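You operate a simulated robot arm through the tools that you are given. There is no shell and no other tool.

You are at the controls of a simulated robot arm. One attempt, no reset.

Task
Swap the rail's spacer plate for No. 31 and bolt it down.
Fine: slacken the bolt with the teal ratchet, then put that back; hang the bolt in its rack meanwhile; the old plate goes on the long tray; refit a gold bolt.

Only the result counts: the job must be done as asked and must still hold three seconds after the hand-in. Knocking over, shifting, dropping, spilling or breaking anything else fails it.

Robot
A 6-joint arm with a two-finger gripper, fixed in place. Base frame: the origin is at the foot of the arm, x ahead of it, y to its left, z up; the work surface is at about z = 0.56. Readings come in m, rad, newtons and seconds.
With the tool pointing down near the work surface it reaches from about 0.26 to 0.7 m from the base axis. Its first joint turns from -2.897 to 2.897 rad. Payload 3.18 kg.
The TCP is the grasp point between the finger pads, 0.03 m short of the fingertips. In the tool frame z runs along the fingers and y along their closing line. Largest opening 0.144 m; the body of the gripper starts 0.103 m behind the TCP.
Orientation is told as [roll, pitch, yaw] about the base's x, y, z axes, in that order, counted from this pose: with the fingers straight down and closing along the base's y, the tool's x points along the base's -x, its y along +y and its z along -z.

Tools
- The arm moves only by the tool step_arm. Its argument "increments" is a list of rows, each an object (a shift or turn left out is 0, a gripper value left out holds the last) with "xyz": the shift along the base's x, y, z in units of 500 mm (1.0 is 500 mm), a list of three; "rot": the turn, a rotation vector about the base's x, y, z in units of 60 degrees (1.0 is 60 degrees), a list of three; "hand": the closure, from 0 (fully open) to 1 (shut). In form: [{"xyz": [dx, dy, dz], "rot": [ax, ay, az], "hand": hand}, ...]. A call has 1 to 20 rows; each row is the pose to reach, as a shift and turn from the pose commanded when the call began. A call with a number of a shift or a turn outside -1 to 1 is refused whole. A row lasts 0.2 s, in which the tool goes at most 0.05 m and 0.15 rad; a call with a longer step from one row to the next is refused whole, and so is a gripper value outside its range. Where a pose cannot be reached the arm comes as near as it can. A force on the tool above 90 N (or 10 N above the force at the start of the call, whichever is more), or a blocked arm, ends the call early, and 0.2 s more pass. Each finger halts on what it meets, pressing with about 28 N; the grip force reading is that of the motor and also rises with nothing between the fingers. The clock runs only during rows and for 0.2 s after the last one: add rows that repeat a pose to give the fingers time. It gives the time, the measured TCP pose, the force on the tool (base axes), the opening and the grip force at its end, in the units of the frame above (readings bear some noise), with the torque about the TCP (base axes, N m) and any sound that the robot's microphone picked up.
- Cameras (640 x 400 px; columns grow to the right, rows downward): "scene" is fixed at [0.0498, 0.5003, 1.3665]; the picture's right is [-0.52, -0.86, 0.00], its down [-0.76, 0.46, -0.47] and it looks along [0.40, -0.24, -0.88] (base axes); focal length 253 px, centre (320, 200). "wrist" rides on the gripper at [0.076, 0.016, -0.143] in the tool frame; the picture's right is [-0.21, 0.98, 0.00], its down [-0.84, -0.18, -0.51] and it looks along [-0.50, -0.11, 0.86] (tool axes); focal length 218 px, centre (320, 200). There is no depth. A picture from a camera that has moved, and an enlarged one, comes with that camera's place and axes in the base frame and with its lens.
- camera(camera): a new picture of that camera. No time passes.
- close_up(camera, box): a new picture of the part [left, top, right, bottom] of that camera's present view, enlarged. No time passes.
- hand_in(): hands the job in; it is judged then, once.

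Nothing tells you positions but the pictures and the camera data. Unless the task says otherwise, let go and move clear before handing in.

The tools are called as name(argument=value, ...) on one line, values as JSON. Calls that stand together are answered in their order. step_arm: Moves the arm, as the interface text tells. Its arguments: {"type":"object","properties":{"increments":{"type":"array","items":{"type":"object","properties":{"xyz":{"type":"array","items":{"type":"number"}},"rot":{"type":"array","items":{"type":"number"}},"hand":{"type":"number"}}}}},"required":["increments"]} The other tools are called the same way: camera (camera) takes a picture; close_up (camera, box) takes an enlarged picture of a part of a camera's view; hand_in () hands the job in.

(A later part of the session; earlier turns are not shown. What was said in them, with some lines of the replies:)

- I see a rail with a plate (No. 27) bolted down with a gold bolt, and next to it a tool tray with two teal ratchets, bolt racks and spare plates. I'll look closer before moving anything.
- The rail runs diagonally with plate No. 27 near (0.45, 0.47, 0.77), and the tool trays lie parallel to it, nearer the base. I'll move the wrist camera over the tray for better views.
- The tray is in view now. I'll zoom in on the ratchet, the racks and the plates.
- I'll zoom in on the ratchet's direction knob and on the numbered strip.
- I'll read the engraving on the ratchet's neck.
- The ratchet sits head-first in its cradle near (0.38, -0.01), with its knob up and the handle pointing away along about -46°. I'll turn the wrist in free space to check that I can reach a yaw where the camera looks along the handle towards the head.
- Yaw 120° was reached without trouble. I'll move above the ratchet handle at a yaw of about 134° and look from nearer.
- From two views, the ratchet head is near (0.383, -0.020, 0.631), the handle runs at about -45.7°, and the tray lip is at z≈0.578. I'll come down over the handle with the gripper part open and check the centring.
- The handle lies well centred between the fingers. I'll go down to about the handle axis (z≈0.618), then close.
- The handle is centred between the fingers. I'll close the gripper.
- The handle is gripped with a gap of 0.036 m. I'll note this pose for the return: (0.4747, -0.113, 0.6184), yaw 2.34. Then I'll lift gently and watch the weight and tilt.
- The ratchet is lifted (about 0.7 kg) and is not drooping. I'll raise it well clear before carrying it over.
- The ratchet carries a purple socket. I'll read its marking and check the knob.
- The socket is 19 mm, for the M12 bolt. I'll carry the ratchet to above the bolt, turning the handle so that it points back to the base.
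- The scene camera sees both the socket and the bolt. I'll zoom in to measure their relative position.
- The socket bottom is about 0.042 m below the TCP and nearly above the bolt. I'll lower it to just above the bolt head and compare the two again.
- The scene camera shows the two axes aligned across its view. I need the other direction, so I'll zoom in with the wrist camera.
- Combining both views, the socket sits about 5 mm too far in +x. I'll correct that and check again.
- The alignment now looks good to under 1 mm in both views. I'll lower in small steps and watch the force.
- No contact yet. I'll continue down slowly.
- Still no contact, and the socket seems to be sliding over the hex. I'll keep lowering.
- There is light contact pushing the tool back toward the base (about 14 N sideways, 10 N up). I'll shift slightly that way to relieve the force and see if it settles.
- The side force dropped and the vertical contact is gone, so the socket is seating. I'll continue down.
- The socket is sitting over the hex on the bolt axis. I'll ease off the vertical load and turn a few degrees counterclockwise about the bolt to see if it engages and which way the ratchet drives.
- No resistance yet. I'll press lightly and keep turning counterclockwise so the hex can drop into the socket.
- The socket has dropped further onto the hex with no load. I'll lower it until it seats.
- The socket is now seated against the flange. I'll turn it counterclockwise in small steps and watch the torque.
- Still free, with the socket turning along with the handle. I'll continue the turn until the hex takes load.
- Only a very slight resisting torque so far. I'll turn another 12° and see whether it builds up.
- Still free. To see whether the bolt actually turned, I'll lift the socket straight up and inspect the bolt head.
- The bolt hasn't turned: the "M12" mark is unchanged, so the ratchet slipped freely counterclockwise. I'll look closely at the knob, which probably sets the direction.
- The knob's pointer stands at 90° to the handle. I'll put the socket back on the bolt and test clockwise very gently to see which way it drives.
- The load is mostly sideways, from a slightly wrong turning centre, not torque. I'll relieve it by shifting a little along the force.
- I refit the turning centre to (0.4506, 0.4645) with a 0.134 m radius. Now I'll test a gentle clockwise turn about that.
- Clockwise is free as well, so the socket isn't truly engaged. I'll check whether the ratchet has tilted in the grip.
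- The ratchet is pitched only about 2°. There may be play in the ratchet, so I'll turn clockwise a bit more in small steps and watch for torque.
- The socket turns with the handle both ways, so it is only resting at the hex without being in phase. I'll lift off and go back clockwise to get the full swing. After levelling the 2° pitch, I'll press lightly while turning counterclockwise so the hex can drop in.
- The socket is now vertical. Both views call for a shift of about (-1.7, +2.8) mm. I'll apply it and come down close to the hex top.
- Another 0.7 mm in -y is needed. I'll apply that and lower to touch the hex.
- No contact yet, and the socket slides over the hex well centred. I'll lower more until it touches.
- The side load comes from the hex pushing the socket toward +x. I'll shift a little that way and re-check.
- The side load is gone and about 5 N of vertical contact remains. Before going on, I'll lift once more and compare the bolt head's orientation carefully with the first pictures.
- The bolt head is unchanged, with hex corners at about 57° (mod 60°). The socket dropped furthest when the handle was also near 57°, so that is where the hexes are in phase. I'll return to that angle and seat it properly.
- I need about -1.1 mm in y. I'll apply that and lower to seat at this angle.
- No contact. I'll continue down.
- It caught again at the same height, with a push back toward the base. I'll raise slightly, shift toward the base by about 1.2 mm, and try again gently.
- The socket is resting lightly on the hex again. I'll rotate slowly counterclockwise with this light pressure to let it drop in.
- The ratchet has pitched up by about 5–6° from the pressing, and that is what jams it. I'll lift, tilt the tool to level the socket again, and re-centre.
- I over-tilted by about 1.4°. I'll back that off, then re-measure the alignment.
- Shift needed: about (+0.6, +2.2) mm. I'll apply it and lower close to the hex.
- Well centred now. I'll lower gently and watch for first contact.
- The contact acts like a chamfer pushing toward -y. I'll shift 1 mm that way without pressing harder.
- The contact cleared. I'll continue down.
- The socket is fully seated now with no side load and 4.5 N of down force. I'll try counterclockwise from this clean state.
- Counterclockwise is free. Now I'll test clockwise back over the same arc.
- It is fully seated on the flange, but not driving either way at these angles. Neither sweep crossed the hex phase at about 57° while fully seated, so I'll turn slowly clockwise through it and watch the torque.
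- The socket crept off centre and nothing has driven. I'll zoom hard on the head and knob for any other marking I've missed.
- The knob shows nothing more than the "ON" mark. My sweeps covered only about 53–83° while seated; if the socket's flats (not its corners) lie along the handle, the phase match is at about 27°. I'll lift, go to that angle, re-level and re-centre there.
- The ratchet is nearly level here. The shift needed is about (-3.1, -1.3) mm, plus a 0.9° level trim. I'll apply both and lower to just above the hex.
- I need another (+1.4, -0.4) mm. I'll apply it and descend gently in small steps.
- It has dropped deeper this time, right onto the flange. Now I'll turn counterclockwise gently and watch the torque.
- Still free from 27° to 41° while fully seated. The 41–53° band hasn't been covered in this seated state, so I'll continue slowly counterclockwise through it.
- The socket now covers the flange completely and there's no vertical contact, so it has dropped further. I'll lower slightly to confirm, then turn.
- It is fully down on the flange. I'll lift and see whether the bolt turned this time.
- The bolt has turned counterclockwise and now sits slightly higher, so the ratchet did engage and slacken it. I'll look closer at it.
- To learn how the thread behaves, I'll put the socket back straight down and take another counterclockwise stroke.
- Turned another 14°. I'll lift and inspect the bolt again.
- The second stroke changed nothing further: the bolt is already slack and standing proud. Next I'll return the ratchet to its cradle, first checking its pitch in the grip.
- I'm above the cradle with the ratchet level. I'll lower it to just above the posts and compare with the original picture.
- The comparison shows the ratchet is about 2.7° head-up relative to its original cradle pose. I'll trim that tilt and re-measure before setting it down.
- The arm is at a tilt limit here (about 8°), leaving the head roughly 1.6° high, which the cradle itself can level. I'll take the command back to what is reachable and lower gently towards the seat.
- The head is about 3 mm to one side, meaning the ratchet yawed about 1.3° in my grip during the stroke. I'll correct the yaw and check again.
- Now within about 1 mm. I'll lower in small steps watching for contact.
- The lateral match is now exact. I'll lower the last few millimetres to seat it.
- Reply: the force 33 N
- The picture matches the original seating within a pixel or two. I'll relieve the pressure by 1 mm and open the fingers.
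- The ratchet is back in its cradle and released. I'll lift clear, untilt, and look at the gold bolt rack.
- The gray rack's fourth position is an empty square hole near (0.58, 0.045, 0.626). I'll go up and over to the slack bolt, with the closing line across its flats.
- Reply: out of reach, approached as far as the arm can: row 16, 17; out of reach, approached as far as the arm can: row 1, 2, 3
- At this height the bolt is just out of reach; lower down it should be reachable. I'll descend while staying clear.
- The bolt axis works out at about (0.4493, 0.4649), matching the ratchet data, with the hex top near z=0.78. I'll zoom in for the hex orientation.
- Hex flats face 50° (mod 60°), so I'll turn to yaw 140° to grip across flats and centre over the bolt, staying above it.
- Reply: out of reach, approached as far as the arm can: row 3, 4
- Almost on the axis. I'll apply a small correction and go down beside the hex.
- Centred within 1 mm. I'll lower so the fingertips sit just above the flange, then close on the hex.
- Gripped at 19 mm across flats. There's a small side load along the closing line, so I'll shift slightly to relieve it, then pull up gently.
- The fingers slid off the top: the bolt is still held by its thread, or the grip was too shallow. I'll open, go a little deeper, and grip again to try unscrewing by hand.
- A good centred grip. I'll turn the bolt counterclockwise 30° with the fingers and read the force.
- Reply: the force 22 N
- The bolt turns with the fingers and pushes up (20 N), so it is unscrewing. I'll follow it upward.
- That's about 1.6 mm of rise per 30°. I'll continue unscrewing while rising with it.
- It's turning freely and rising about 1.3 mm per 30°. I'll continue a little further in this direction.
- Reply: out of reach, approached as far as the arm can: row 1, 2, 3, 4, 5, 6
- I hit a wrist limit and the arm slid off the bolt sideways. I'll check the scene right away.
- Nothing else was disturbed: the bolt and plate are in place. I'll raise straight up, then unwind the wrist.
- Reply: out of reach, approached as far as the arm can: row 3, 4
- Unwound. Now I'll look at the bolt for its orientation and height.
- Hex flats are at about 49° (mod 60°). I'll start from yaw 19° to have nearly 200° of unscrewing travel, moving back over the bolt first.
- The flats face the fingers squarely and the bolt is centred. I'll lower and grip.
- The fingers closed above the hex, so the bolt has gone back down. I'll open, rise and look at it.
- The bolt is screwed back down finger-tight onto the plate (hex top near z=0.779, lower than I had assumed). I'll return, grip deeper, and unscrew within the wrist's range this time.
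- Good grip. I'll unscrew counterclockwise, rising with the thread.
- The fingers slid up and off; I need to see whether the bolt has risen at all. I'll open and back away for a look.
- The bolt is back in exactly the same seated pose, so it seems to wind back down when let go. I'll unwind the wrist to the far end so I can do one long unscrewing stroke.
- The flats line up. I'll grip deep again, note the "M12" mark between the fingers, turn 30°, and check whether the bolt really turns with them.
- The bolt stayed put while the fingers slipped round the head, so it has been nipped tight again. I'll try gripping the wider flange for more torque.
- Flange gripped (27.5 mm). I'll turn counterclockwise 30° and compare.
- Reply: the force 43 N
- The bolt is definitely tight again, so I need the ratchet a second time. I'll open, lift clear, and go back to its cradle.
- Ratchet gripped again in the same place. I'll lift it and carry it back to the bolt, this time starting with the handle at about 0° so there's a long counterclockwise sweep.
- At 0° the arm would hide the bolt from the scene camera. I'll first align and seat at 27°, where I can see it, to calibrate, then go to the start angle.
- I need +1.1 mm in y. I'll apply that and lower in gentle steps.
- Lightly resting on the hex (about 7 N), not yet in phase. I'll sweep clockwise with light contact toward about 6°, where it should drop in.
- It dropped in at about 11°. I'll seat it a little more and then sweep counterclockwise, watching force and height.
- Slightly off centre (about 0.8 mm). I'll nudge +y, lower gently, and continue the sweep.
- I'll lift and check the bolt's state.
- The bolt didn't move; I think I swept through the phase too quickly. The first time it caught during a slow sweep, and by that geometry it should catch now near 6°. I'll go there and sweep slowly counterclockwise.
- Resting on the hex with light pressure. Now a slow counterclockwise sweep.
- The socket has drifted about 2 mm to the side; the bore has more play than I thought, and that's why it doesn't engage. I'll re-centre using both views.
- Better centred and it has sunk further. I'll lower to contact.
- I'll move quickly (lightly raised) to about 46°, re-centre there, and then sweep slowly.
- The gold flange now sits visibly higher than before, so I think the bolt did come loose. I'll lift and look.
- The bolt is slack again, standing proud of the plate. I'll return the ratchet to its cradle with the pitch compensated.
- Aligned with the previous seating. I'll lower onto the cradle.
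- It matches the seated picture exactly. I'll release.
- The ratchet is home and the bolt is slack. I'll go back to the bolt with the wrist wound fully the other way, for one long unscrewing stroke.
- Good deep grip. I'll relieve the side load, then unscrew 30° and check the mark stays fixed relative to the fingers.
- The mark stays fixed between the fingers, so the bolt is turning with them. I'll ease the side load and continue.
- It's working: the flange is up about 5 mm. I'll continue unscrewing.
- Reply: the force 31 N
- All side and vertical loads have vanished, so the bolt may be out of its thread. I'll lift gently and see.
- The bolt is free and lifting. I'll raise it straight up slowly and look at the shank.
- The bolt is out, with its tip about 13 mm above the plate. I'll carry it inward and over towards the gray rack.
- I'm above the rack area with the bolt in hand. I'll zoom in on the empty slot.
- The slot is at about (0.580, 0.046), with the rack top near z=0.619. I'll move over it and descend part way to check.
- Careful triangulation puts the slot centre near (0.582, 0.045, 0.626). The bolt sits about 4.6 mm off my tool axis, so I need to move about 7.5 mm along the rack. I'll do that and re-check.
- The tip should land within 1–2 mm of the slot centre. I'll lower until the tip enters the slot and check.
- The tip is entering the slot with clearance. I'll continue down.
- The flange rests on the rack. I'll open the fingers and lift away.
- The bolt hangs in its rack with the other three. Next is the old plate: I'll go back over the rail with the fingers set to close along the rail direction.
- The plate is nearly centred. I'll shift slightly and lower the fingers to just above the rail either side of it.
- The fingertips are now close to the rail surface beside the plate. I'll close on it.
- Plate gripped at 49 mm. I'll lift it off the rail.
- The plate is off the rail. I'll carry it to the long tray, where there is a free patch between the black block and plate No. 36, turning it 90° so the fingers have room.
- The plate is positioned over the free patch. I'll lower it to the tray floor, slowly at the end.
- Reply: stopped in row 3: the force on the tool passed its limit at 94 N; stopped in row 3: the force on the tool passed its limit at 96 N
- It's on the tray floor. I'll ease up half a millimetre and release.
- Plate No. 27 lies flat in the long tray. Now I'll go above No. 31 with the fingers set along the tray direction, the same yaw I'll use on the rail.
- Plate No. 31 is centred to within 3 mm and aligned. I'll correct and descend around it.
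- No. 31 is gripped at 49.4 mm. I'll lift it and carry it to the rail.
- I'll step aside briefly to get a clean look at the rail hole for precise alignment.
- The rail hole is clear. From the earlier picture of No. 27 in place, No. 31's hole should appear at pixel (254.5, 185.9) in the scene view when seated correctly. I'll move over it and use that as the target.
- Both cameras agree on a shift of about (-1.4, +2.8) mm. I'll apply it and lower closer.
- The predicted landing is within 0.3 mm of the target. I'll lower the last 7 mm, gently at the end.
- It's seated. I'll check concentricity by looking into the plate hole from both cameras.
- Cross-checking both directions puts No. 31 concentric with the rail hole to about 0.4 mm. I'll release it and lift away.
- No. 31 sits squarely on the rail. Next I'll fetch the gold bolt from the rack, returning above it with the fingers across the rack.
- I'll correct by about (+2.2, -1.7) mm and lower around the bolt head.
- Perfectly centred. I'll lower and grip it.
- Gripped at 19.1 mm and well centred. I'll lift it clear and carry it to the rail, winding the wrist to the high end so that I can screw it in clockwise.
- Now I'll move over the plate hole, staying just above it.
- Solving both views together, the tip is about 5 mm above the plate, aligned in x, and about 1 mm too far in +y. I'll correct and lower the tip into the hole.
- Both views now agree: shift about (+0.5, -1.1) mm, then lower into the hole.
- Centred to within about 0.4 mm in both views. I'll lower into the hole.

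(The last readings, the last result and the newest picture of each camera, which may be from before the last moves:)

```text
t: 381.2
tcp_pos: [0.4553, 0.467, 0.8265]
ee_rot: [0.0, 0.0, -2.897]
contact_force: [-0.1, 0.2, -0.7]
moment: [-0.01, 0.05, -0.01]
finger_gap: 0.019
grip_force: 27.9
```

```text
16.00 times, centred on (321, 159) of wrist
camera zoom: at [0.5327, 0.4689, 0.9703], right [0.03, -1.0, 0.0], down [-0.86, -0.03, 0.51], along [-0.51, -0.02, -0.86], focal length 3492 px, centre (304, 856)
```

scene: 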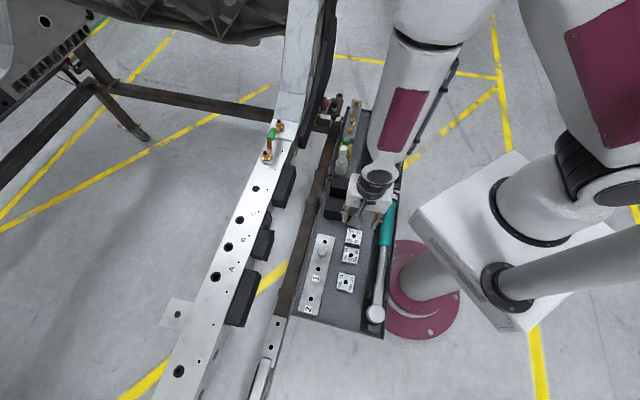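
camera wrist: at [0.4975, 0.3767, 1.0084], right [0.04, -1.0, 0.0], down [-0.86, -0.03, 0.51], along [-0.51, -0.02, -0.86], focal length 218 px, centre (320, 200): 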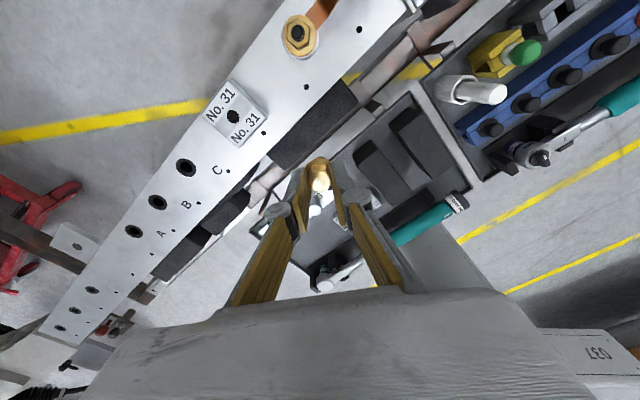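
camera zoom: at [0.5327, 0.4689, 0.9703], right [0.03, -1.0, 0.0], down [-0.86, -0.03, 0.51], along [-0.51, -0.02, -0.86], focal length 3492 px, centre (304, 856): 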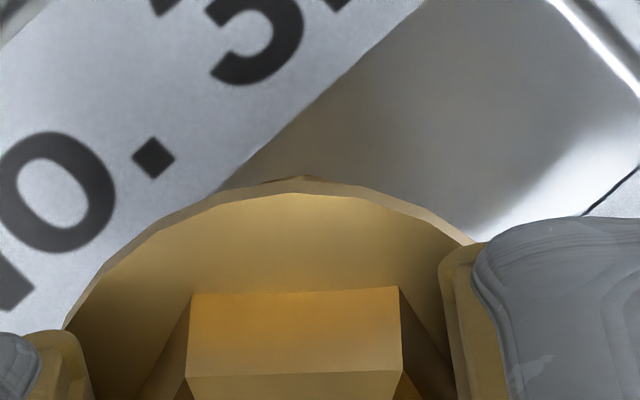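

The shank is passing into the plate without contact. I'll continue down gently until it meets the thread.

step_arm(increments=[{"xyz": [0, 0, -0.004]}, {"xyz": [0, 0, -0.008]}, {"xyz": [0, 0, -0.012]}, {"xyz": [0, 0, -0.012]}])

step_arm(increments=[{"xyz": [0, 0, -0.003]}, {"xyz": [0, 0, -0.006]}, {"xyz": [0, 0, -0.008]}, {"xyz": [0, 0, -0.008]}])

step_arm(increments=[{"xyz": [0, 0, -0.002]}, {"xyz": [0, 0, -0.004]}, {"xyz": [0, 0, -0.004]}])

close_up(camera="scene", box=[245, 175, 265, 195])

```text
t: 382.2
tcp_pos: [0.4539, 0.4678, 0.8202]
ee_rot: [0.0, 0.0, -2.896]
contact_force: [-1.0, -1.1, -1.4]
moment: [-0.02, 0.05, -0.04]
finger_gap: 0.019
grip_force: 27.4
```

```text
t: 383.2
tcp_pos: [0.4533, 0.4665, 0.8174]
ee_rot: [0.0, 0.0, -2.896]
contact_force: [-0.6, -0.5, -1.1]
moment: [0.0, 0.02, -0.01]
finger_gap: 0.0189
grip_force: 28.0
```

```text
t: 384.0
tcp_pos: [0.4545, 0.4667, 0.8149]
ee_rot: [-0.001, 0.0, -2.898]
contact_force: [-0.7, -0.7, -1.1]
moment: [0.0, 0.03, -0.01]
finger_gap: 0.0193
grip_force: 27.2
```

```text
16.00 times, centred on (255, 185) of scene
camera zoom: at [0.0498, 0.5003, 1.3665], right [-0.52, -0.86, 0.0], down [-0.76, 0.46, -0.47], along [0.4, -0.24, -0.88], focal length 4052 px, centre (1360, 440)
```

zoom: 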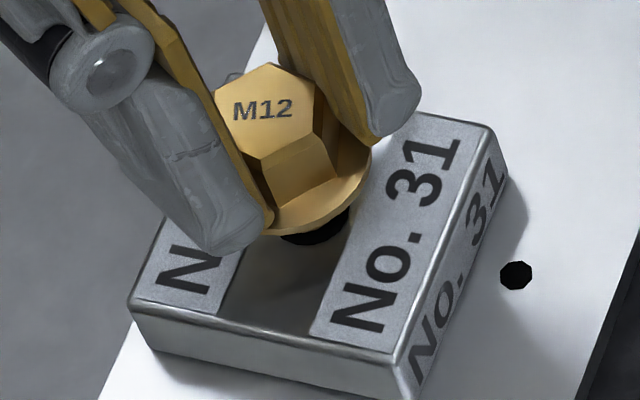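

step_arm(increments=[{"xyz": [0, 0, -0.002]}, {"xyz": [0, 0, -0.004]}, {"xyz": [0, 0, -0.004]}])

step_arm(increments=[{"xyz": [0, 0, -0.002]}, {"xyz": [0, 0, -0.004]}, {"xyz": [0, 0, -0.004]}])

step_arm(increments=[{"xyz": [0, 0, -0.001]}, {"xyz": [0, 0, -0.002]}, {"xyz": [0, 0, -0.002]}])

close_up(camera="scene", box=[245, 175, 265, 195])

```text
t: 384.8
tcp_pos: [0.4519, 0.4665, 0.8128]
ee_rot: [0.0, -0.002, -2.897]
contact_force: [-16.6, -3.3, 5.9]
moment: [0.04, 0.28, 0.01]
finger_gap: 0.0189
grip_force: 28.0
```

```text
t: 385.6
tcp_pos: [0.4538, 0.4674, 0.8113]
ee_rot: [-0.001, 0.002, -2.897]
contact_force: [-14.7, -4.2, 13.9]
moment: [-0.11, 0.39, -0.01]
finger_gap: 0.0188
grip_force: 27.8
```

```text
t: 386.4
tcp_pos: [0.4544, 0.4663, 0.8121]
ee_rot: [-0.002, 0.004, -2.897]
contact_force: [-8.5, 0.1, 19.4]
moment: [-0.05, 0.26, 0.0]
finger_gap: 0.019
grip_force: 27.9
```

```text
16.00 times, centred on (255, 185) of scene
camera zoom: at [0.0498, 0.5003, 1.3665], right [-0.52, -0.86, 0.0], down [-0.76, 0.46, -0.47], along [0.4, -0.24, -0.88], focal length 4052 px, centre (1360, 440)
```

zoom: 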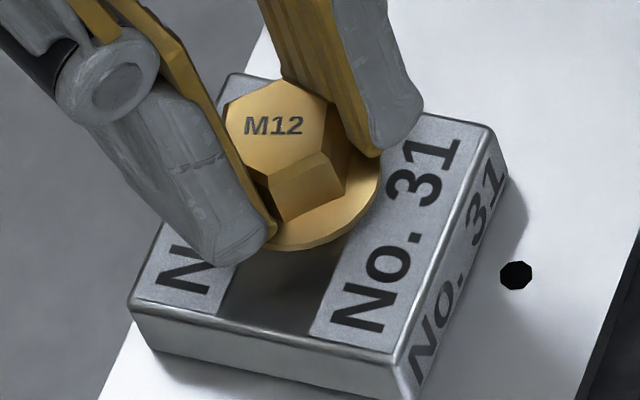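

The tip meets the rail hole with a push toward -x. I'll shift slightly that way.

step_arm(increments=[{"xyz": [-0.001, 0, 0.001]}, {"xyz": [-0.002, 0, 0.001]}, {"xyz": [-0.002, 0, 0.001]}])

```text
t: 387.2
tcp_pos: [0.4543, 0.4672, 0.8116]
ee_rot: [-0.002, 0.003, -2.896]
contact_force: [8.5, 5.0, 9.2]
moment: [0.09, 0.0, -0.01]
finger_gap: 0.0188
grip_force: 28.0
```

step_arm(increments=[{"xyz": [0.0005, -0.0003, 0]}, {"xyz": [0.001, -0.0005, 0]}, {"xyz": [0.001, -0.0005, 0], "rot": [0, 0, -0.1]}, {"xyz": [0.001, -0.0005, 0], "rot": [0, 0, -0.2]}, {"xyz": [0.001, -0.0005, 0], "rot": [0, 0, -0.3]}, {"xyz": [0.001, -0.0005, 0], "rot": [0, 0, -0.4]}, {"xyz": [0.001, -0.0005, 0], "rot": [0, 0, -0.5]}, {"xyz": [0.001, -0.0005, 0], "rot": [0, 0, -0.5]}])

close_up(camera="scene", box=[245, 175, 265, 195])

close_up(camera="wrist", box=[290, 150, 350, 210])

```text
t: 389.0
tcp_pos: [0.4544, 0.4667, 0.8106]
ee_rot: [0.001, 0.001, 2.861]
contact_force: [17.6, 5.0, -10.6]
moment: [0.12, -0.49, 0.02]
finger_gap: 0.019
grip_force: 27.9
```

```text
16.00 times, centred on (255, 185) of scene
camera zoom: at [0.0498, 0.5003, 1.3665], right [-0.52, -0.86, 0.0], down [-0.76, 0.46, -0.47], along [0.4, -0.24, -0.88], focal length 4052 px, centre (1360, 440)
```

zoom: 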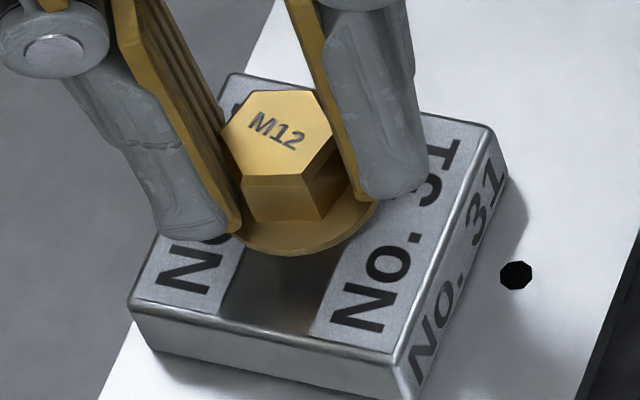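

```text
6.67 times, centred on (320, 180) of wrist
camera zoom: at [0.5233, 0.429, 0.9532], right [-0.47, -0.88, 0.0], down [-0.76, 0.41, 0.51], along [-0.45, 0.24, -0.86], focal length 1455 px, centre (320, 333)
```

zoom: 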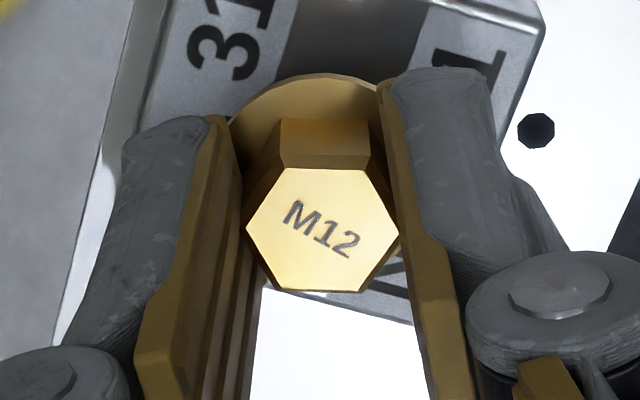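

The thread has engaged: the bolt is pulling itself down. I'll follow it and relieve the side load.

step_arm(increments=[{"xyz": [0.0012, 0.0004, -0.001]}, {"xyz": [0.0025, 0.0008, -0.002]}, {"xyz": [0.0025, 0.0008, -0.002]}])

step_arm(increments=[{"rot": [0, 0, -0.1], "xyz": [0, 0, -0.0005]}, {"rot": [0, 0, -0.2], "xyz": [0, 0, -0.001]}, {"rot": [0, 0, -0.3], "xyz": [0, 0, -0.0015]}, {"rot": [0, 0, -0.4], "xyz": [0, 0, -0.002]}, {"rot": [0, 0, -0.5], "xyz": [0, 0, -0.0026]}, {"rot": [0, 0, -0.5], "xyz": [0, 0, -0.0026]}])

close_up(camera="scene", box=[245, 175, 265, 195])

close_up(camera="wrist", box=[290, 150, 350, 210])

```text
t: 389.8
tcp_pos: [0.4542, 0.4677, 0.8103]
ee_rot: [0.001, -0.002, 2.862]
contact_force: [1.5, -2.6, 2.0]
moment: [-0.11, -0.28, 0.03]
finger_gap: 0.0189
grip_force: 28.0
```

```text
t: 391.2
tcp_pos: [0.4544, 0.4658, 0.8081]
ee_rot: [0.003, -0.001, 2.337]
contact_force: [-15.4, -14.6, 4.1]
moment: [-0.28, 0.43, 0.03]
finger_gap: 0.0192
grip_force: 28.1
```

```text
16.00 times, centred on (255, 185) of scene
camera zoom: at [0.0498, 0.5003, 1.3665], right [-0.52, -0.86, 0.0], down [-0.76, 0.46, -0.47], along [0.4, -0.24, -0.88], focal length 4052 px, centre (1360, 440)
```

zoom: 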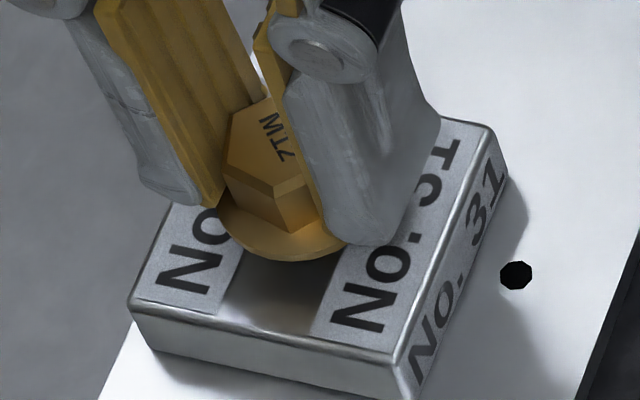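

```text
6.67 times, centred on (320, 180) of wrist
camera zoom: at [0.4957, 0.3993, 0.9516], right [-0.85, -0.53, 0.0], down [-0.45, 0.73, 0.51], along [-0.27, 0.43, -0.86], focal length 1455 px, centre (320, 333)
```

zoom: 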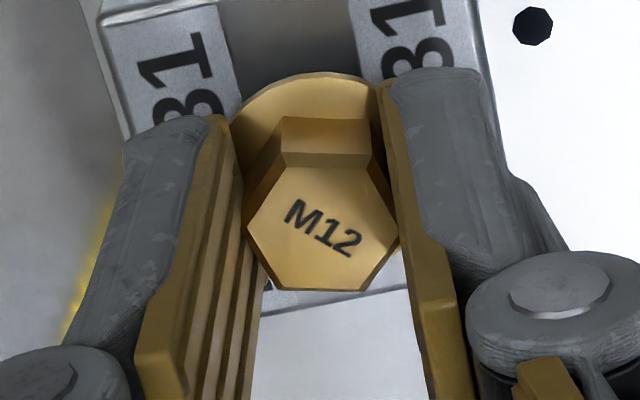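

The bolt turns with the fingers and the flange is descending. It sits about 3.5 mm off my tool axis, so I'll orbit the tool accordingly as I keep turning.

step_arm(increments=[{"xyz": [-0.0014, -0.0014, 0]}, {"xyz": [-0.0028, -0.0028, 0]}, {"rot": [0, 0, -0.1], "xyz": [-0.0034, -0.0031, -0.0006]}, {"rot": [0, 0, -0.2], "xyz": [-0.004, -0.0035, -0.0011]}, {"rot": [0, 0, -0.3], "xyz": [-0.0047, -0.0039, -0.0017]}, {"rot": [0, 0, -0.4], "xyz": [-0.0054, -0.0043, -0.0022]}, {"rot": [0, 0, -0.5], "xyz": [-0.006, -0.0046, -0.0028]}, {"rot": [0, 0, -0.5], "xyz": [-0.006, -0.0046, -0.0028]}])

close_up(camera="scene", box=[245, 175, 265, 195])

close_up(camera="wrist", box=[290, 150, 350, 210])

```text
t: 393.0
tcp_pos: [0.4532, 0.4656, 0.8079]
ee_rot: [-0.002, 0.0, 1.815]
contact_force: [6.6, 3.2, -18.3]
moment: [0.06, -0.14, -0.03]
finger_gap: 0.019
grip_force: 28.4
```

```text
16.00 times, centred on (255, 185) of scene
camera zoom: at [0.0498, 0.5003, 1.3665], right [-0.52, -0.86, 0.0], down [-0.76, 0.46, -0.47], along [0.4, -0.24, -0.88], focal length 4052 px, centre (1360, 440)
```

zoom: 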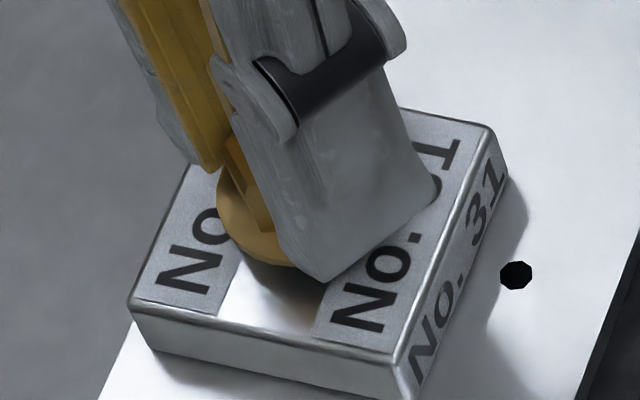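

```text
6.67 times, centred on (320, 180) of wrist
camera zoom: at [0.4554, 0.3863, 0.9505], right [-1.0, -0.03, 0.0], down [-0.03, 0.86, 0.51], along [-0.02, 0.51, -0.86], focal length 1455 px, centre (320, 333)
```

zoom: 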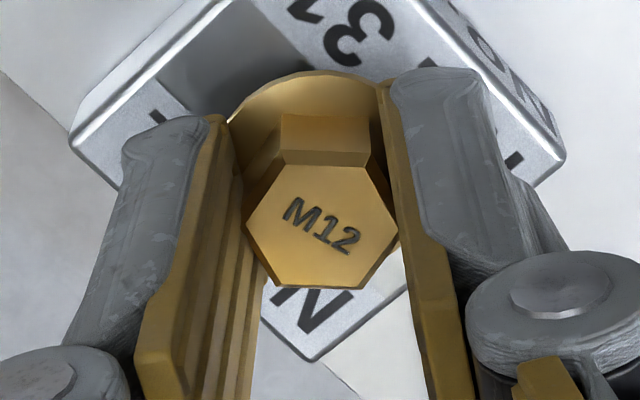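

step_arm(increments=[{"xyz": [0.0005, 0.0003, -0.0015]}, {"xyz": [0.0008, 0.0004, -0.003]}, {"rot": [0, 0, -0.1], "xyz": [0.0001, 0.0004, -0.0036]}, {"rot": [0, 0, -0.2], "xyz": [-0.0006, 0.0004, -0.0042]}, {"rot": [0, 0, -0.3], "xyz": [-0.0013, 0.0004, -0.0048]}, {"rot": [0, 0, -0.4], "xyz": [-0.002, 0.0004, -0.0054]}, {"rot": [0, 0, -0.5], "xyz": [-0.0028, 0.0004, -0.006]}, {"rot": [0, 0, -0.5], "xyz": [-0.0028, 0.0004, -0.006]}])

close_up(camera="scene", box=[245, 175, 265, 195])

close_up(camera="wrist", box=[290, 150, 350, 210])

```text
t: 394.8
tcp_pos: [0.4516, 0.4665, 0.8057]
ee_rot: [-0.001, -0.002, 1.29]
contact_force: [14.0, -0.5, 13.4]
moment: [-0.28, -0.27, -0.02]
finger_gap: 0.0191
grip_force: 28.1
```

```text
16.00 times, centred on (255, 185) of scene
camera zoom: at [0.0498, 0.5003, 1.3665], right [-0.52, -0.86, 0.0], down [-0.76, 0.46, -0.47], along [0.4, -0.24, -0.88], focal length 4052 px, centre (1360, 440)
```

zoom: 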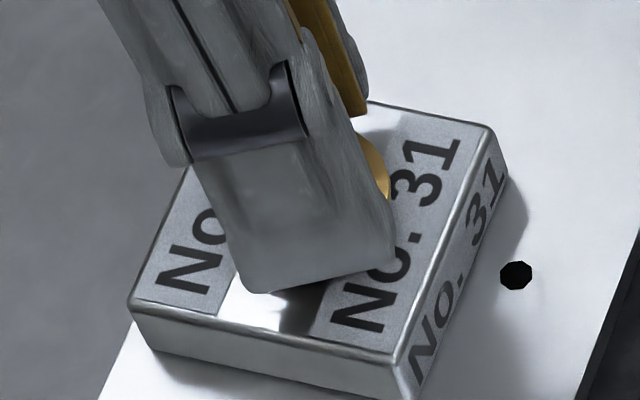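

```text
6.67 times, centred on (320, 180) of wrist
camera zoom: at [0.4149, 0.3955, 0.9485], right [-0.88, 0.47, 0.0], down [0.4, 0.76, 0.51], along [0.24, 0.45, -0.86], focal length 1455 px, centre (320, 333)
```

zoom: 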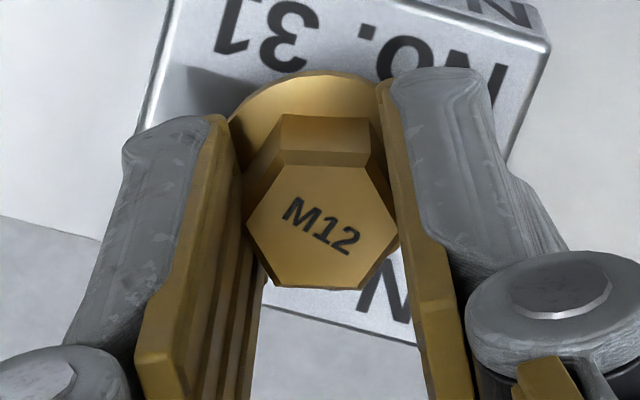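

step_arm(increments=[{"xyz": [0.0012, 0, 0]}, {"xyz": [0.0024, 0, 0]}, {"rot": [0, 0, -0.1], "xyz": [0.0024, 0, 0]}, {"rot": [0, 0, -0.2], "xyz": [0.0024, 0, -0.0003]}, {"rot": [0, 0, -0.3], "xyz": [0.0024, 0, -0.0006]}, {"rot": [0, 0, -0.4], "xyz": [0.0024, 0, -0.0009]}, {"rot": [0, 0, -0.5], "xyz": [0.0024, 0, -0.0012]}, {"rot": [0, 0, -0.5], "xyz": [0.0024, 0, -0.0012]}])

close_up(camera="scene", box=[245, 175, 265, 195])

close_up(camera="wrist", box=[290, 150, 350, 210])

```text
t: 396.6
tcp_pos: [0.4517, 0.4664, 0.8056]
ee_rot: [-0.001, 0.0, 0.768]
contact_force: [1.3, 13.1, 13.6]
moment: [0.42, -0.1, 0.02]
finger_gap: 0.0189
grip_force: 28.6
```

```text
16.00 times, centred on (255, 185) of scene
camera zoom: at [0.0498, 0.5003, 1.3665], right [-0.52, -0.86, 0.0], down [-0.76, 0.46, -0.47], along [0.4, -0.24, -0.88], focal length 4052 px, centre (1360, 440)
```

zoom: 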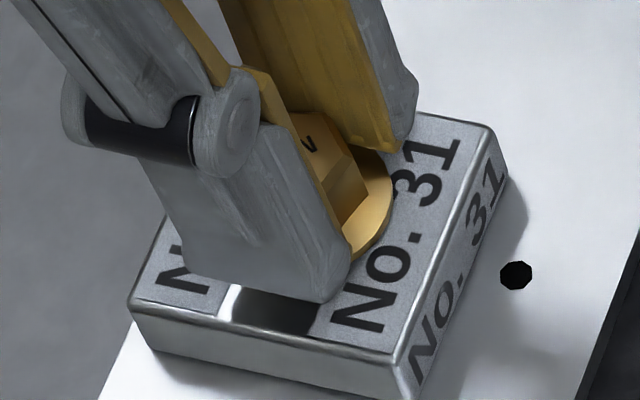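

```text
6.67 times, centred on (320, 180) of wrist
camera zoom: at [0.3853, 0.4235, 0.9468], right [-0.53, 0.85, 0.0], down [0.73, 0.46, 0.51], along [0.43, 0.27, -0.86], focal length 1455 px, centre (320, 333)
```

zoom: 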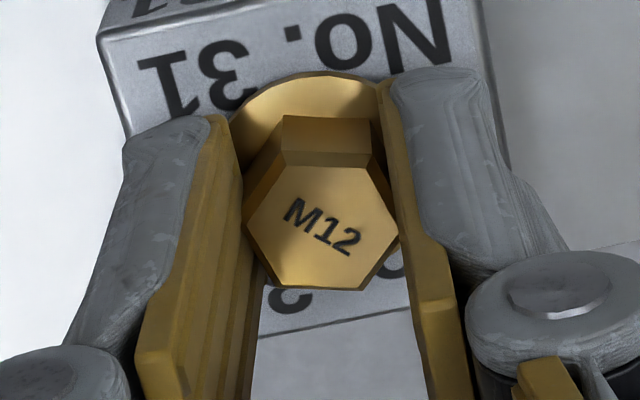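

step_arm(increments=[{"xyz": [0, 0.001, 0]}, {"xyz": [0, 0.002, 0]}, {"rot": [0, 0, -0.1], "xyz": [0, 0.002, -0.0003]}, {"rot": [0, 0, -0.2], "xyz": [0, 0.002, -0.0007]}, {"rot": [0, 0, -0.3], "xyz": [0, 0.002, -0.0011]}, {"rot": [0, 0, -0.4], "xyz": [0, 0.002, -0.0015]}, {"rot": [0, 0, -0.5], "xyz": [0, 0.002, -0.0019]}, {"rot": [0, 0, -0.5], "xyz": [0, 0.002, -0.0019]}])

close_up(camera="scene", box=[245, 175, 265, 195])

close_up(camera="wrist", box=[290, 150, 350, 210])

```text
t: 398.4
tcp_pos: [0.4513, 0.4657, 0.8018]
ee_rot: [-0.004, 0.002, 0.245]
contact_force: [-5.2, 15.6, -8.9]
moment: [0.48, -0.11, 0.05]
finger_gap: 0.019
grip_force: 28.1
```

```text
16.00 times, centred on (255, 185) of scene
camera zoom: at [0.0498, 0.5003, 1.3665], right [-0.52, -0.86, 0.0], down [-0.76, 0.46, -0.47], along [0.4, -0.24, -0.88], focal length 4052 px, centre (1360, 440)
```

zoom: 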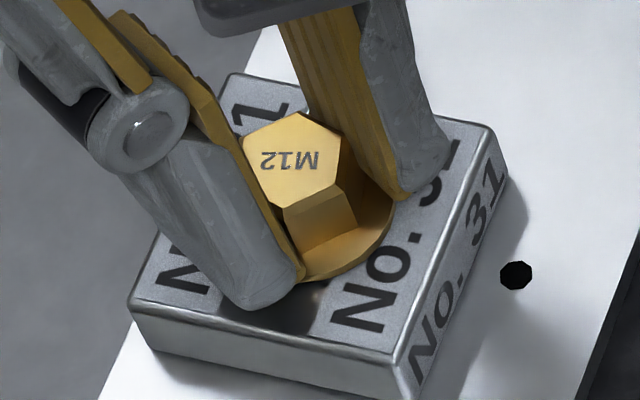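

```text
6.67 times, centred on (320, 180) of wrist
camera zoom: at [0.3733, 0.4633, 0.9452], right [-0.03, 1.0, 0.0], down [0.86, 0.03, 0.51], along [0.51, 0.02, -0.86], focal length 1455 px, centre (320, 333)
```

zoom: 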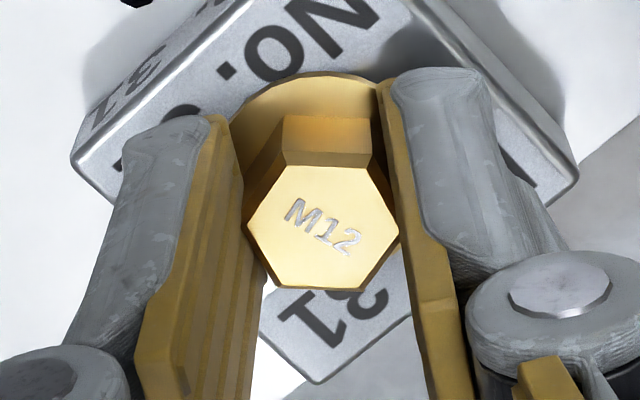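

step_arm(increments=[{"xyz": [-0.0005, 0.0012, -0.001]}, {"xyz": [-0.001, 0.0024, -0.002]}, {"rot": [0, 0, -0.1], "xyz": [-0.001, 0.0024, -0.0023]}, {"rot": [0, 0, -0.2], "xyz": [-0.001, 0.0024, -0.0026]}, {"rot": [0, 0, -0.3], "xyz": [-0.001, 0.0024, -0.003]}, {"rot": [0, 0, -0.4], "xyz": [-0.001, 0.0024, -0.0034]}, {"rot": [0, 0, -0.5], "xyz": [-0.001, 0.0024, -0.0038]}, {"rot": [0, 0, -0.5], "xyz": [-0.001, 0.0024, -0.0038]}])

close_up(camera="scene", box=[245, 175, 265, 195])

close_up(camera="wrist", box=[290, 150, 350, 210])

```text
t: 400.2
tcp_pos: [0.4526, 0.4673, 0.8008]
ee_rot: [0.0, 0.002, -0.28]
contact_force: [-0.3, 3.2, -8.2]
moment: [0.12, 0.04, 0.12]
finger_gap: 0.0191
grip_force: 28.2
```

```text
16.00 times, centred on (255, 185) of scene
camera zoom: at [0.0498, 0.5003, 1.3665], right [-0.52, -0.86, 0.0], down [-0.76, 0.46, -0.47], along [0.4, -0.24, -0.88], focal length 4052 px, centre (1360, 440)
```

zoom: 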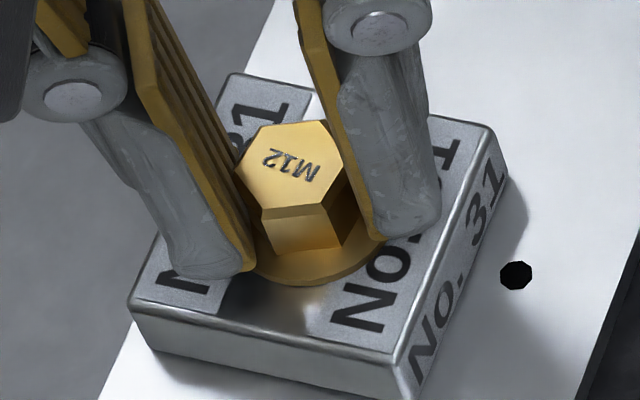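

```text
6.67 times, centred on (320, 180) of wrist
camera zoom: at [0.3833, 0.5032, 0.9439], right [0.47, 0.88, 0.0], down [0.76, -0.41, 0.51], along [0.45, -0.24, -0.86], focal length 1455 px, centre (320, 333)
```

zoom: 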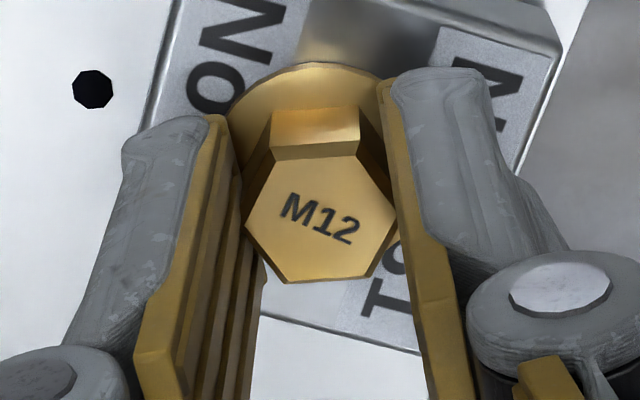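

The flange is down on the plate and the fingers have begun to slip, so the bolt is finger-tight. I'll snug it a little more and then look.

step_arm(increments=[{"rot": [0, 0, -0.1], "xyz": [0, 0.0004, -0.001]}, {"rot": [0, 0, -0.2], "xyz": [0, 0.0004, -0.001]}, {"rot": [0, 0, -0.3], "xyz": [0, 0.0004, -0.001]}, {"rot": [0, 0, -0.4], "xyz": [0, 0.0004, -0.001]}, {"rot": [0, 0, -0.5], "xyz": [0, 0.0004, -0.001]}, {"rot": [0, 0, -0.5], "xyz": [0, 0.0004, -0.001]}])

close_up(camera="wrist", box=[290, 150, 350, 210])

close_up(camera="scene", box=[245, 175, 265, 195])

```text
t: 401.6
tcp_pos: [0.4506, 0.4676, 0.8006]
ee_rot: [0.0, -0.001, -0.801]
contact_force: [1.8, 4.2, 2.1]
moment: [0.09, -0.06, 0.16]
finger_gap: 0.0191
grip_force: 28.1
```

```text
6.67 times, centred on (320, 180) of wrist
camera zoom: at [0.4105, 0.5332, 0.9441], right [0.85, 0.53, 0.0], down [0.46, -0.73, 0.51], along [0.27, -0.43, -0.86], focal length 1455 px, centre (320, 333)
```

zoom: 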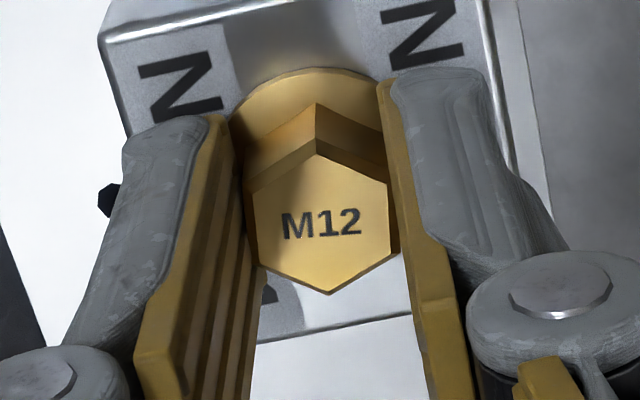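

```text
16.00 times, centred on (255, 185) of scene
camera zoom: at [0.0498, 0.5003, 1.3665], right [-0.52, -0.86, 0.0], down [-0.76, 0.46, -0.47], along [0.4, -0.24, -0.88], focal length 4052 px, centre (1360, 440)
```

zoom: 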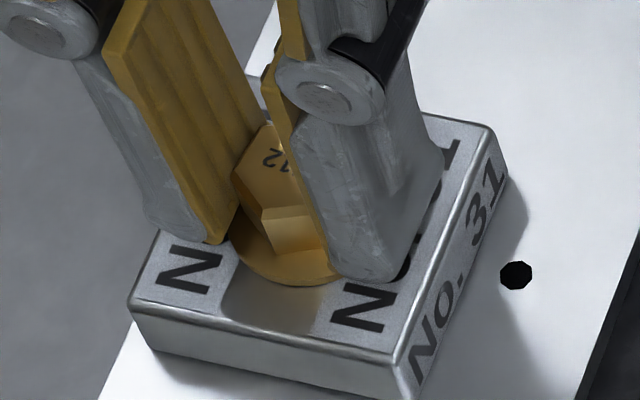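

The fingers now slip on a fixed bolt: it's screwed home, in the same state as when I found it locked before. I'll release and back away.

step_arm(increments=[{"hand": 0.9}, {"hand": 0.75}, {"hand": 0.65}, {"hand": 0.65}])

step_arm(increments=[{"xyz": [0, 0, 0.02]}, {"xyz": [0, 0, 0.05]}, {"xyz": [0, 0, 0.075]}, {"xyz": [-0.03, -0.04, 0.09]}, {"xyz": [-0.08, -0.12, 0.11]}, {"xyz": [-0.12, -0.2, 0.13]}, {"xyz": [-0.14, -0.28, 0.15]}, {"xyz": [-0.14, -0.28, 0.15]}])

close_up(camera="scene", box=[245, 175, 265, 195])

close_up(camera="wrist", box=[300, 180, 460, 320])

```text
t: 402.6
tcp_pos: [0.4498, 0.4662, 0.8003]
ee_rot: [-0.001, 0.0, -0.802]
contact_force: [-0.4, 0.6, 0.3]
moment: [0.01, -0.03, 0.03]
finger_gap: 0.0502
grip_force: 0.0
```

```text
t: 404.4
tcp_pos: [0.381, 0.3269, 0.8755]
ee_rot: [0.002, -0.001, -0.801]
contact_force: [0.2, 0.1, -0.3]
moment: [0.01, 0.0, -0.02]
finger_gap: 0.0506
grip_force: 0.1
```

```text
16.00 times, centred on (255, 185) of scene
camera zoom: at [0.0498, 0.5003, 1.3665], right [-0.52, -0.86, 0.0], down [-0.76, 0.46, -0.47], along [0.4, -0.24, -0.88], focal length 4052 px, centre (1360, 440)
```

zoom: 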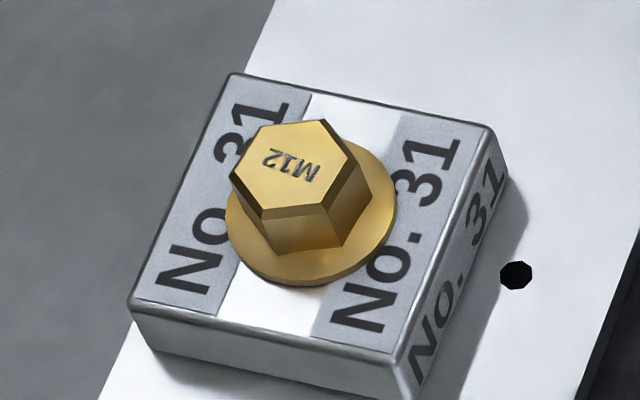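

```text
2.86 times, centred on (380, 250) of wrist
camera zoom: at [0.3403, 0.3928, 1.0185], right [0.85, 0.53, 0.0], down [0.46, -0.73, 0.51], along [0.27, -0.43, -0.86], focal length 624 px, centre (149, 57)
```

zoom: 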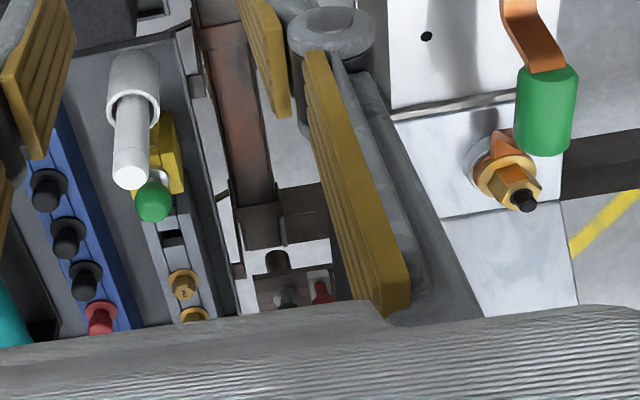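

The bolt looks fully seated on No. 31. I want to be sure it's truly locked, so I'll regrip the head and try a small counterclockwise turn, comparing the mark.

step_arm(increments=[{"xyz": [0.02, 0.08, -0.02]}, {"xyz": [0.06, 0.16, -0.04]}, {"xyz": [0.11, 0.24, -0.06]}, {"xyz": [0.138, 0.28, -0.08]}, {"xyz": [0.138, 0.28, -0.1]}, {"xyz": [0.138, 0.28, -0.13]}, {"xyz": [0.138, 0.28, -0.15]}, {"xyz": [0.138, 0.28, -0.15]}])

step_arm(increments=[{"hand": 0.75}, {"hand": 0.9}, {"hand": 1.0}, {"hand": 1.0}])

close_up(camera="wrist", box=[290, 150, 350, 210])

step_arm(increments=[{"rot": [0, 0, 0.08]}, {"rot": [0, 0, 0.16]}, {"rot": [0, 0, 0.25]}, {"rot": [0, 0, 0.333]}, {"rot": [0, 0, 0.333]}])

close_up(camera="wrist", box=[290, 150, 350, 210])

```text
t: 406.2
tcp_pos: [0.4509, 0.4683, 0.801]
ee_rot: [0.0, -0.001, -0.802]
contact_force: [0.3, -0.2, -0.3]
moment: [0.01, -0.01, -0.01]
finger_gap: 0.0504
grip_force: 0.0
```

```text
t: 407.2
tcp_pos: [0.4513, 0.4691, 0.8007]
ee_rot: [0.003, 0.0, -0.803]
contact_force: [7.4, 7.5, -4.8]
moment: [0.24, -0.22, 0.08]
finger_gap: 0.0193
grip_force: 28.3
```

```text
6.67 times, centred on (320, 180) of wrist
camera zoom: at [0.4096, 0.5337, 0.944], right [0.85, 0.53, 0.0], down [0.46, -0.73, 0.51], along [0.27, -0.43, -0.86], focal length 1455 px, centre (320, 333)
```

zoom: 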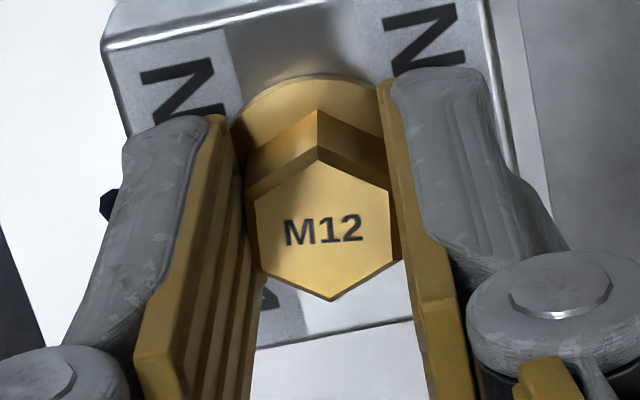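

```text
t: 408.4
tcp_pos: [0.4505, 0.4684, 0.8006]
ee_rot: [0.001, 0.0, -0.452]
contact_force: [3.8, 5.9, 5.3]
moment: [0.13, -0.14, -0.11]
finger_gap: 0.0191
grip_force: 28.1
```

```text
6.67 times, centred on (320, 180) of wrist
camera zoom: at [0.3888, 0.5153, 0.9441], right [0.61, 0.79, 0.0], down [0.68, -0.53, 0.51], along [0.4, -0.31, -0.86], focal length 1455 px, centre (320, 333)
```

zoom: 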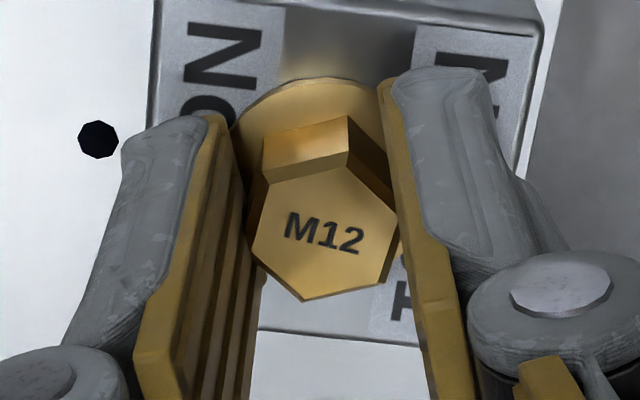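

The bolt held still while the fingers slipped, so it is locked. I'll give it one last clockwise snug and release.

step_arm(increments=[{"rot": [0, 0, -0.1]}, {"rot": [0, 0, -0.2]}, {"rot": [0, 0, -0.3]}, {"rot": [0, 0, -0.4]}, {"rot": [0, 0, -0.5]}, {"rot": [0, 0, -0.6]}, {"rot": [0, 0, -0.6]}])

step_arm(increments=[{"hand": 0.9}, {"hand": 0.75}, {"hand": 0.65}, {"hand": 0.65}])

step_arm(increments=[{"xyz": [0, 0, 0.02]}, {"xyz": [0, 0, 0.05]}, {"xyz": [0, 0, 0.075]}, {"xyz": [-0.03, -0.04, 0.09]}, {"xyz": [-0.08, -0.12, 0.11]}, {"xyz": [-0.12, -0.2, 0.13]}, {"xyz": [-0.14, -0.28, 0.16]}, {"xyz": [-0.14, -0.34, 0.2]}, {"xyz": [-0.14, -0.4, 0.24]}, {"xyz": [-0.14, -0.4, 0.24]}])

close_up(camera="scene", box=[245, 175, 265, 195])

camera(camera="scene")

```text
t: 410.0
tcp_pos: [0.4522, 0.4677, 0.8003]
ee_rot: [0.002, 0.003, -1.085]
contact_force: [13.6, 11.8, -0.2]
moment: [0.27, -0.4, 0.06]
finger_gap: 0.0192
grip_force: 28.7
```

```text
t: 411.0
tcp_pos: [0.4497, 0.467, 0.8]
ee_rot: [-0.002, -0.001, -1.082]
contact_force: [0.4, -0.1, 0.3]
moment: [0.02, 0.02, 0.02]
finger_gap: 0.0504
grip_force: 0.2
```

```text
t: 413.2
tcp_pos: [0.3798, 0.2684, 0.9215]
ee_rot: [-0.001, 0.0, -1.081]
contact_force: [0.5, 0.2, 1.3]
moment: [0.01, -0.04, -0.01]
finger_gap: 0.0506
grip_force: 0.0
```

```text
16.00 times, centred on (255, 185) of scene
camera zoom: at [0.0498, 0.5003, 1.3665], right [-0.52, -0.86, 0.0], down [-0.76, 0.46, -0.47], along [0.4, -0.24, -0.88], focal length 4052 px, centre (1360, 440)
```

zoom: 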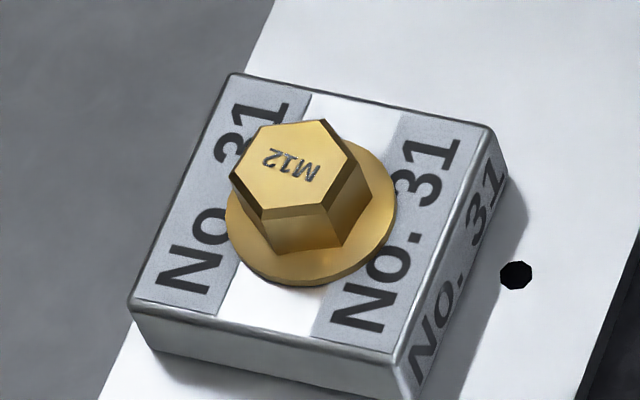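

```text
taken
```

scene: 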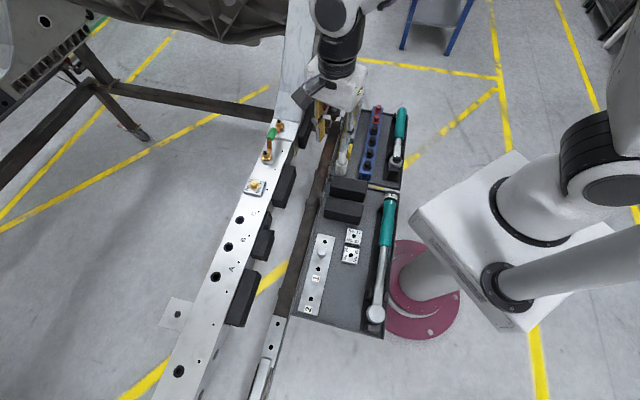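

Everything looks right. I'll do final close-up checks of the ratchet, rack and long tray before handing in.

close_up(camera="scene", box=[300, 180, 400, 340])

close_up(camera="scene", box=[320, 80, 430, 200])

close_up(camera="scene", box=[215, 110, 305, 220])

```text
2.50 times, centred on (350, 260) of scene
camera zoom: at [0.0498, 0.5003, 1.3665], right [-0.52, -0.86, 0.0], down [-0.76, 0.46, -0.47], along [0.4, -0.24, -0.88], focal length 633 px, centre (245, 50)
```

zoom: 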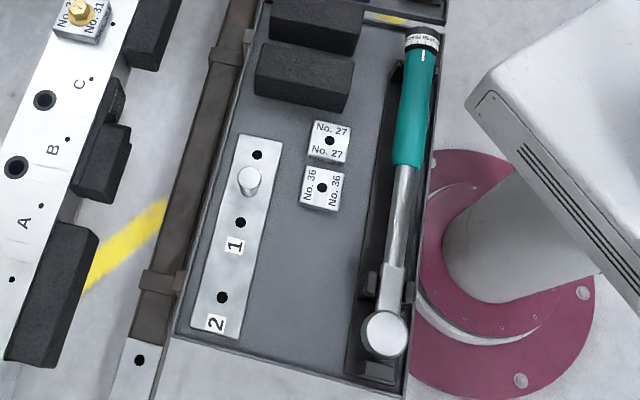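

```text
3.33 times, centred on (375, 140) of scene
camera zoom: at [0.0498, 0.5003, 1.3665], right [-0.52, -0.86, 0.0], down [-0.76, 0.46, -0.47], along [0.4, -0.24, -0.88], focal length 844 px, centre (137, 400)
```

zoom: 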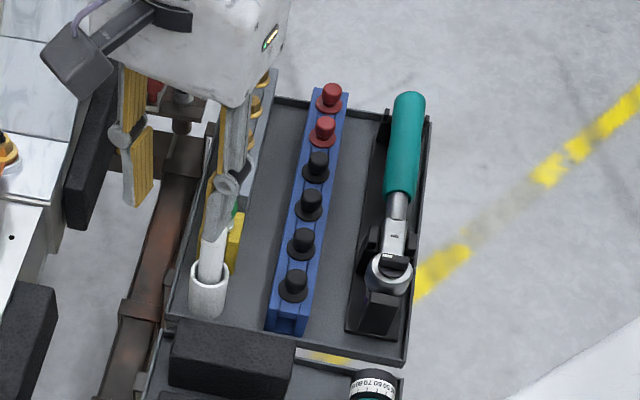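

```text
3.64 times, centred on (260, 165) of scene
camera zoom: at [0.0498, 0.5003, 1.3665], right [-0.52, -0.86, 0.0], down [-0.76, 0.46, -0.47], along [0.4, -0.24, -0.88], focal length 921 px, centre (538, 327)
```

zoom: 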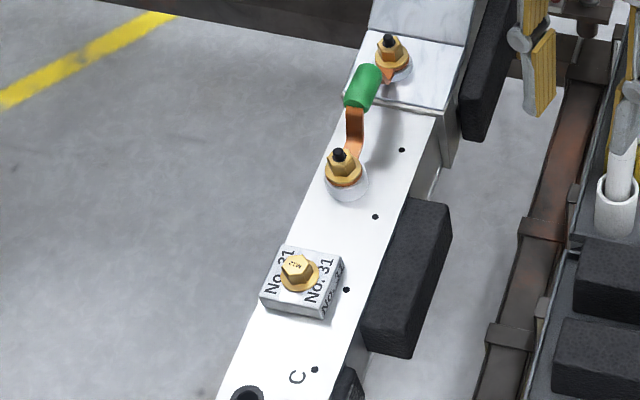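

No. 31 is bolted down, No. 27 lies in the long tray, and the ratchet is in its cradle. The other three gold bolts and everything else are where they were. I'll move the arm clear and hand in.

step_arm(increments=[{"xyz": [0, -0.04, 0.05]}, {"xyz": [0, -0.08, 0.1]}, {"xyz": [0, -0.12, 0.14]}, {"xyz": [0, -0.12, 0.14]}, {"xyz": [0, -0.12, 0.14]}])

close_up(camera="scene", box=[320, 80, 430, 200])

```text
t: 414.4
tcp_pos: [0.3806, 0.2072, 0.9914]
ee_rot: [0.0, 0.001, -1.082]
contact_force: [-0.1, -0.6, 0.1]
moment: [0.04, -0.01, -0.01]
finger_gap: 0.0504
grip_force: 0.1
```

```text
3.33 times, centred on (375, 140) of scene
camera zoom: at [0.0498, 0.5003, 1.3665], right [-0.52, -0.86, 0.0], down [-0.76, 0.46, -0.47], along [0.4, -0.24, -0.88], focal length 844 px, centre (137, 400)
```

zoom: 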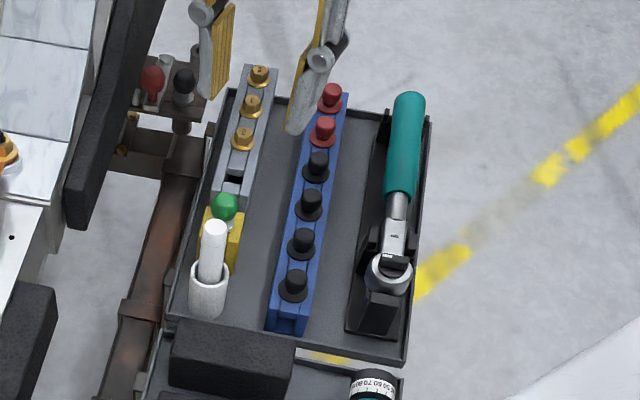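

All is in order: three gold bolts remain in the rack, the ratchet is in its cradle, and the arm is clear. I'm handing in.

hand_in()

```text
The job is handed in.
```

I swapped the rail's spacer plate for No. 31 and bolted it down with a gold bolt. The job is handed in, and I haven't been told how it was judged.

- **Bolt:** it is screwed home by the gripper, with the flange flat on the plate. When I tried to turn it back, it held still and the fingers slipped. I did not use the torque wrench, so it is no tighter than the fingers could make it.
- **Ratchet:** I used the teal ratchet to slacken the bolt, then put it back in its cradle. I had to use it twice. While I was unscrewing the bolt by hand, the wrist reached its limit and the arm slid off, which wound the bolt back down tight. Nothing else was moved.
- **Rack:** the bolt hung in the gray rack while I changed the plates. I refitted that same bolt, and the other three gold bolts are still in the rack.
- **Old plate:** No. 27 lies flat in the long tray, between the black block and No. 36.

In the final pictures, the torque wrench, the other plates and bolts and the rest of the trays looked the same as at the start.
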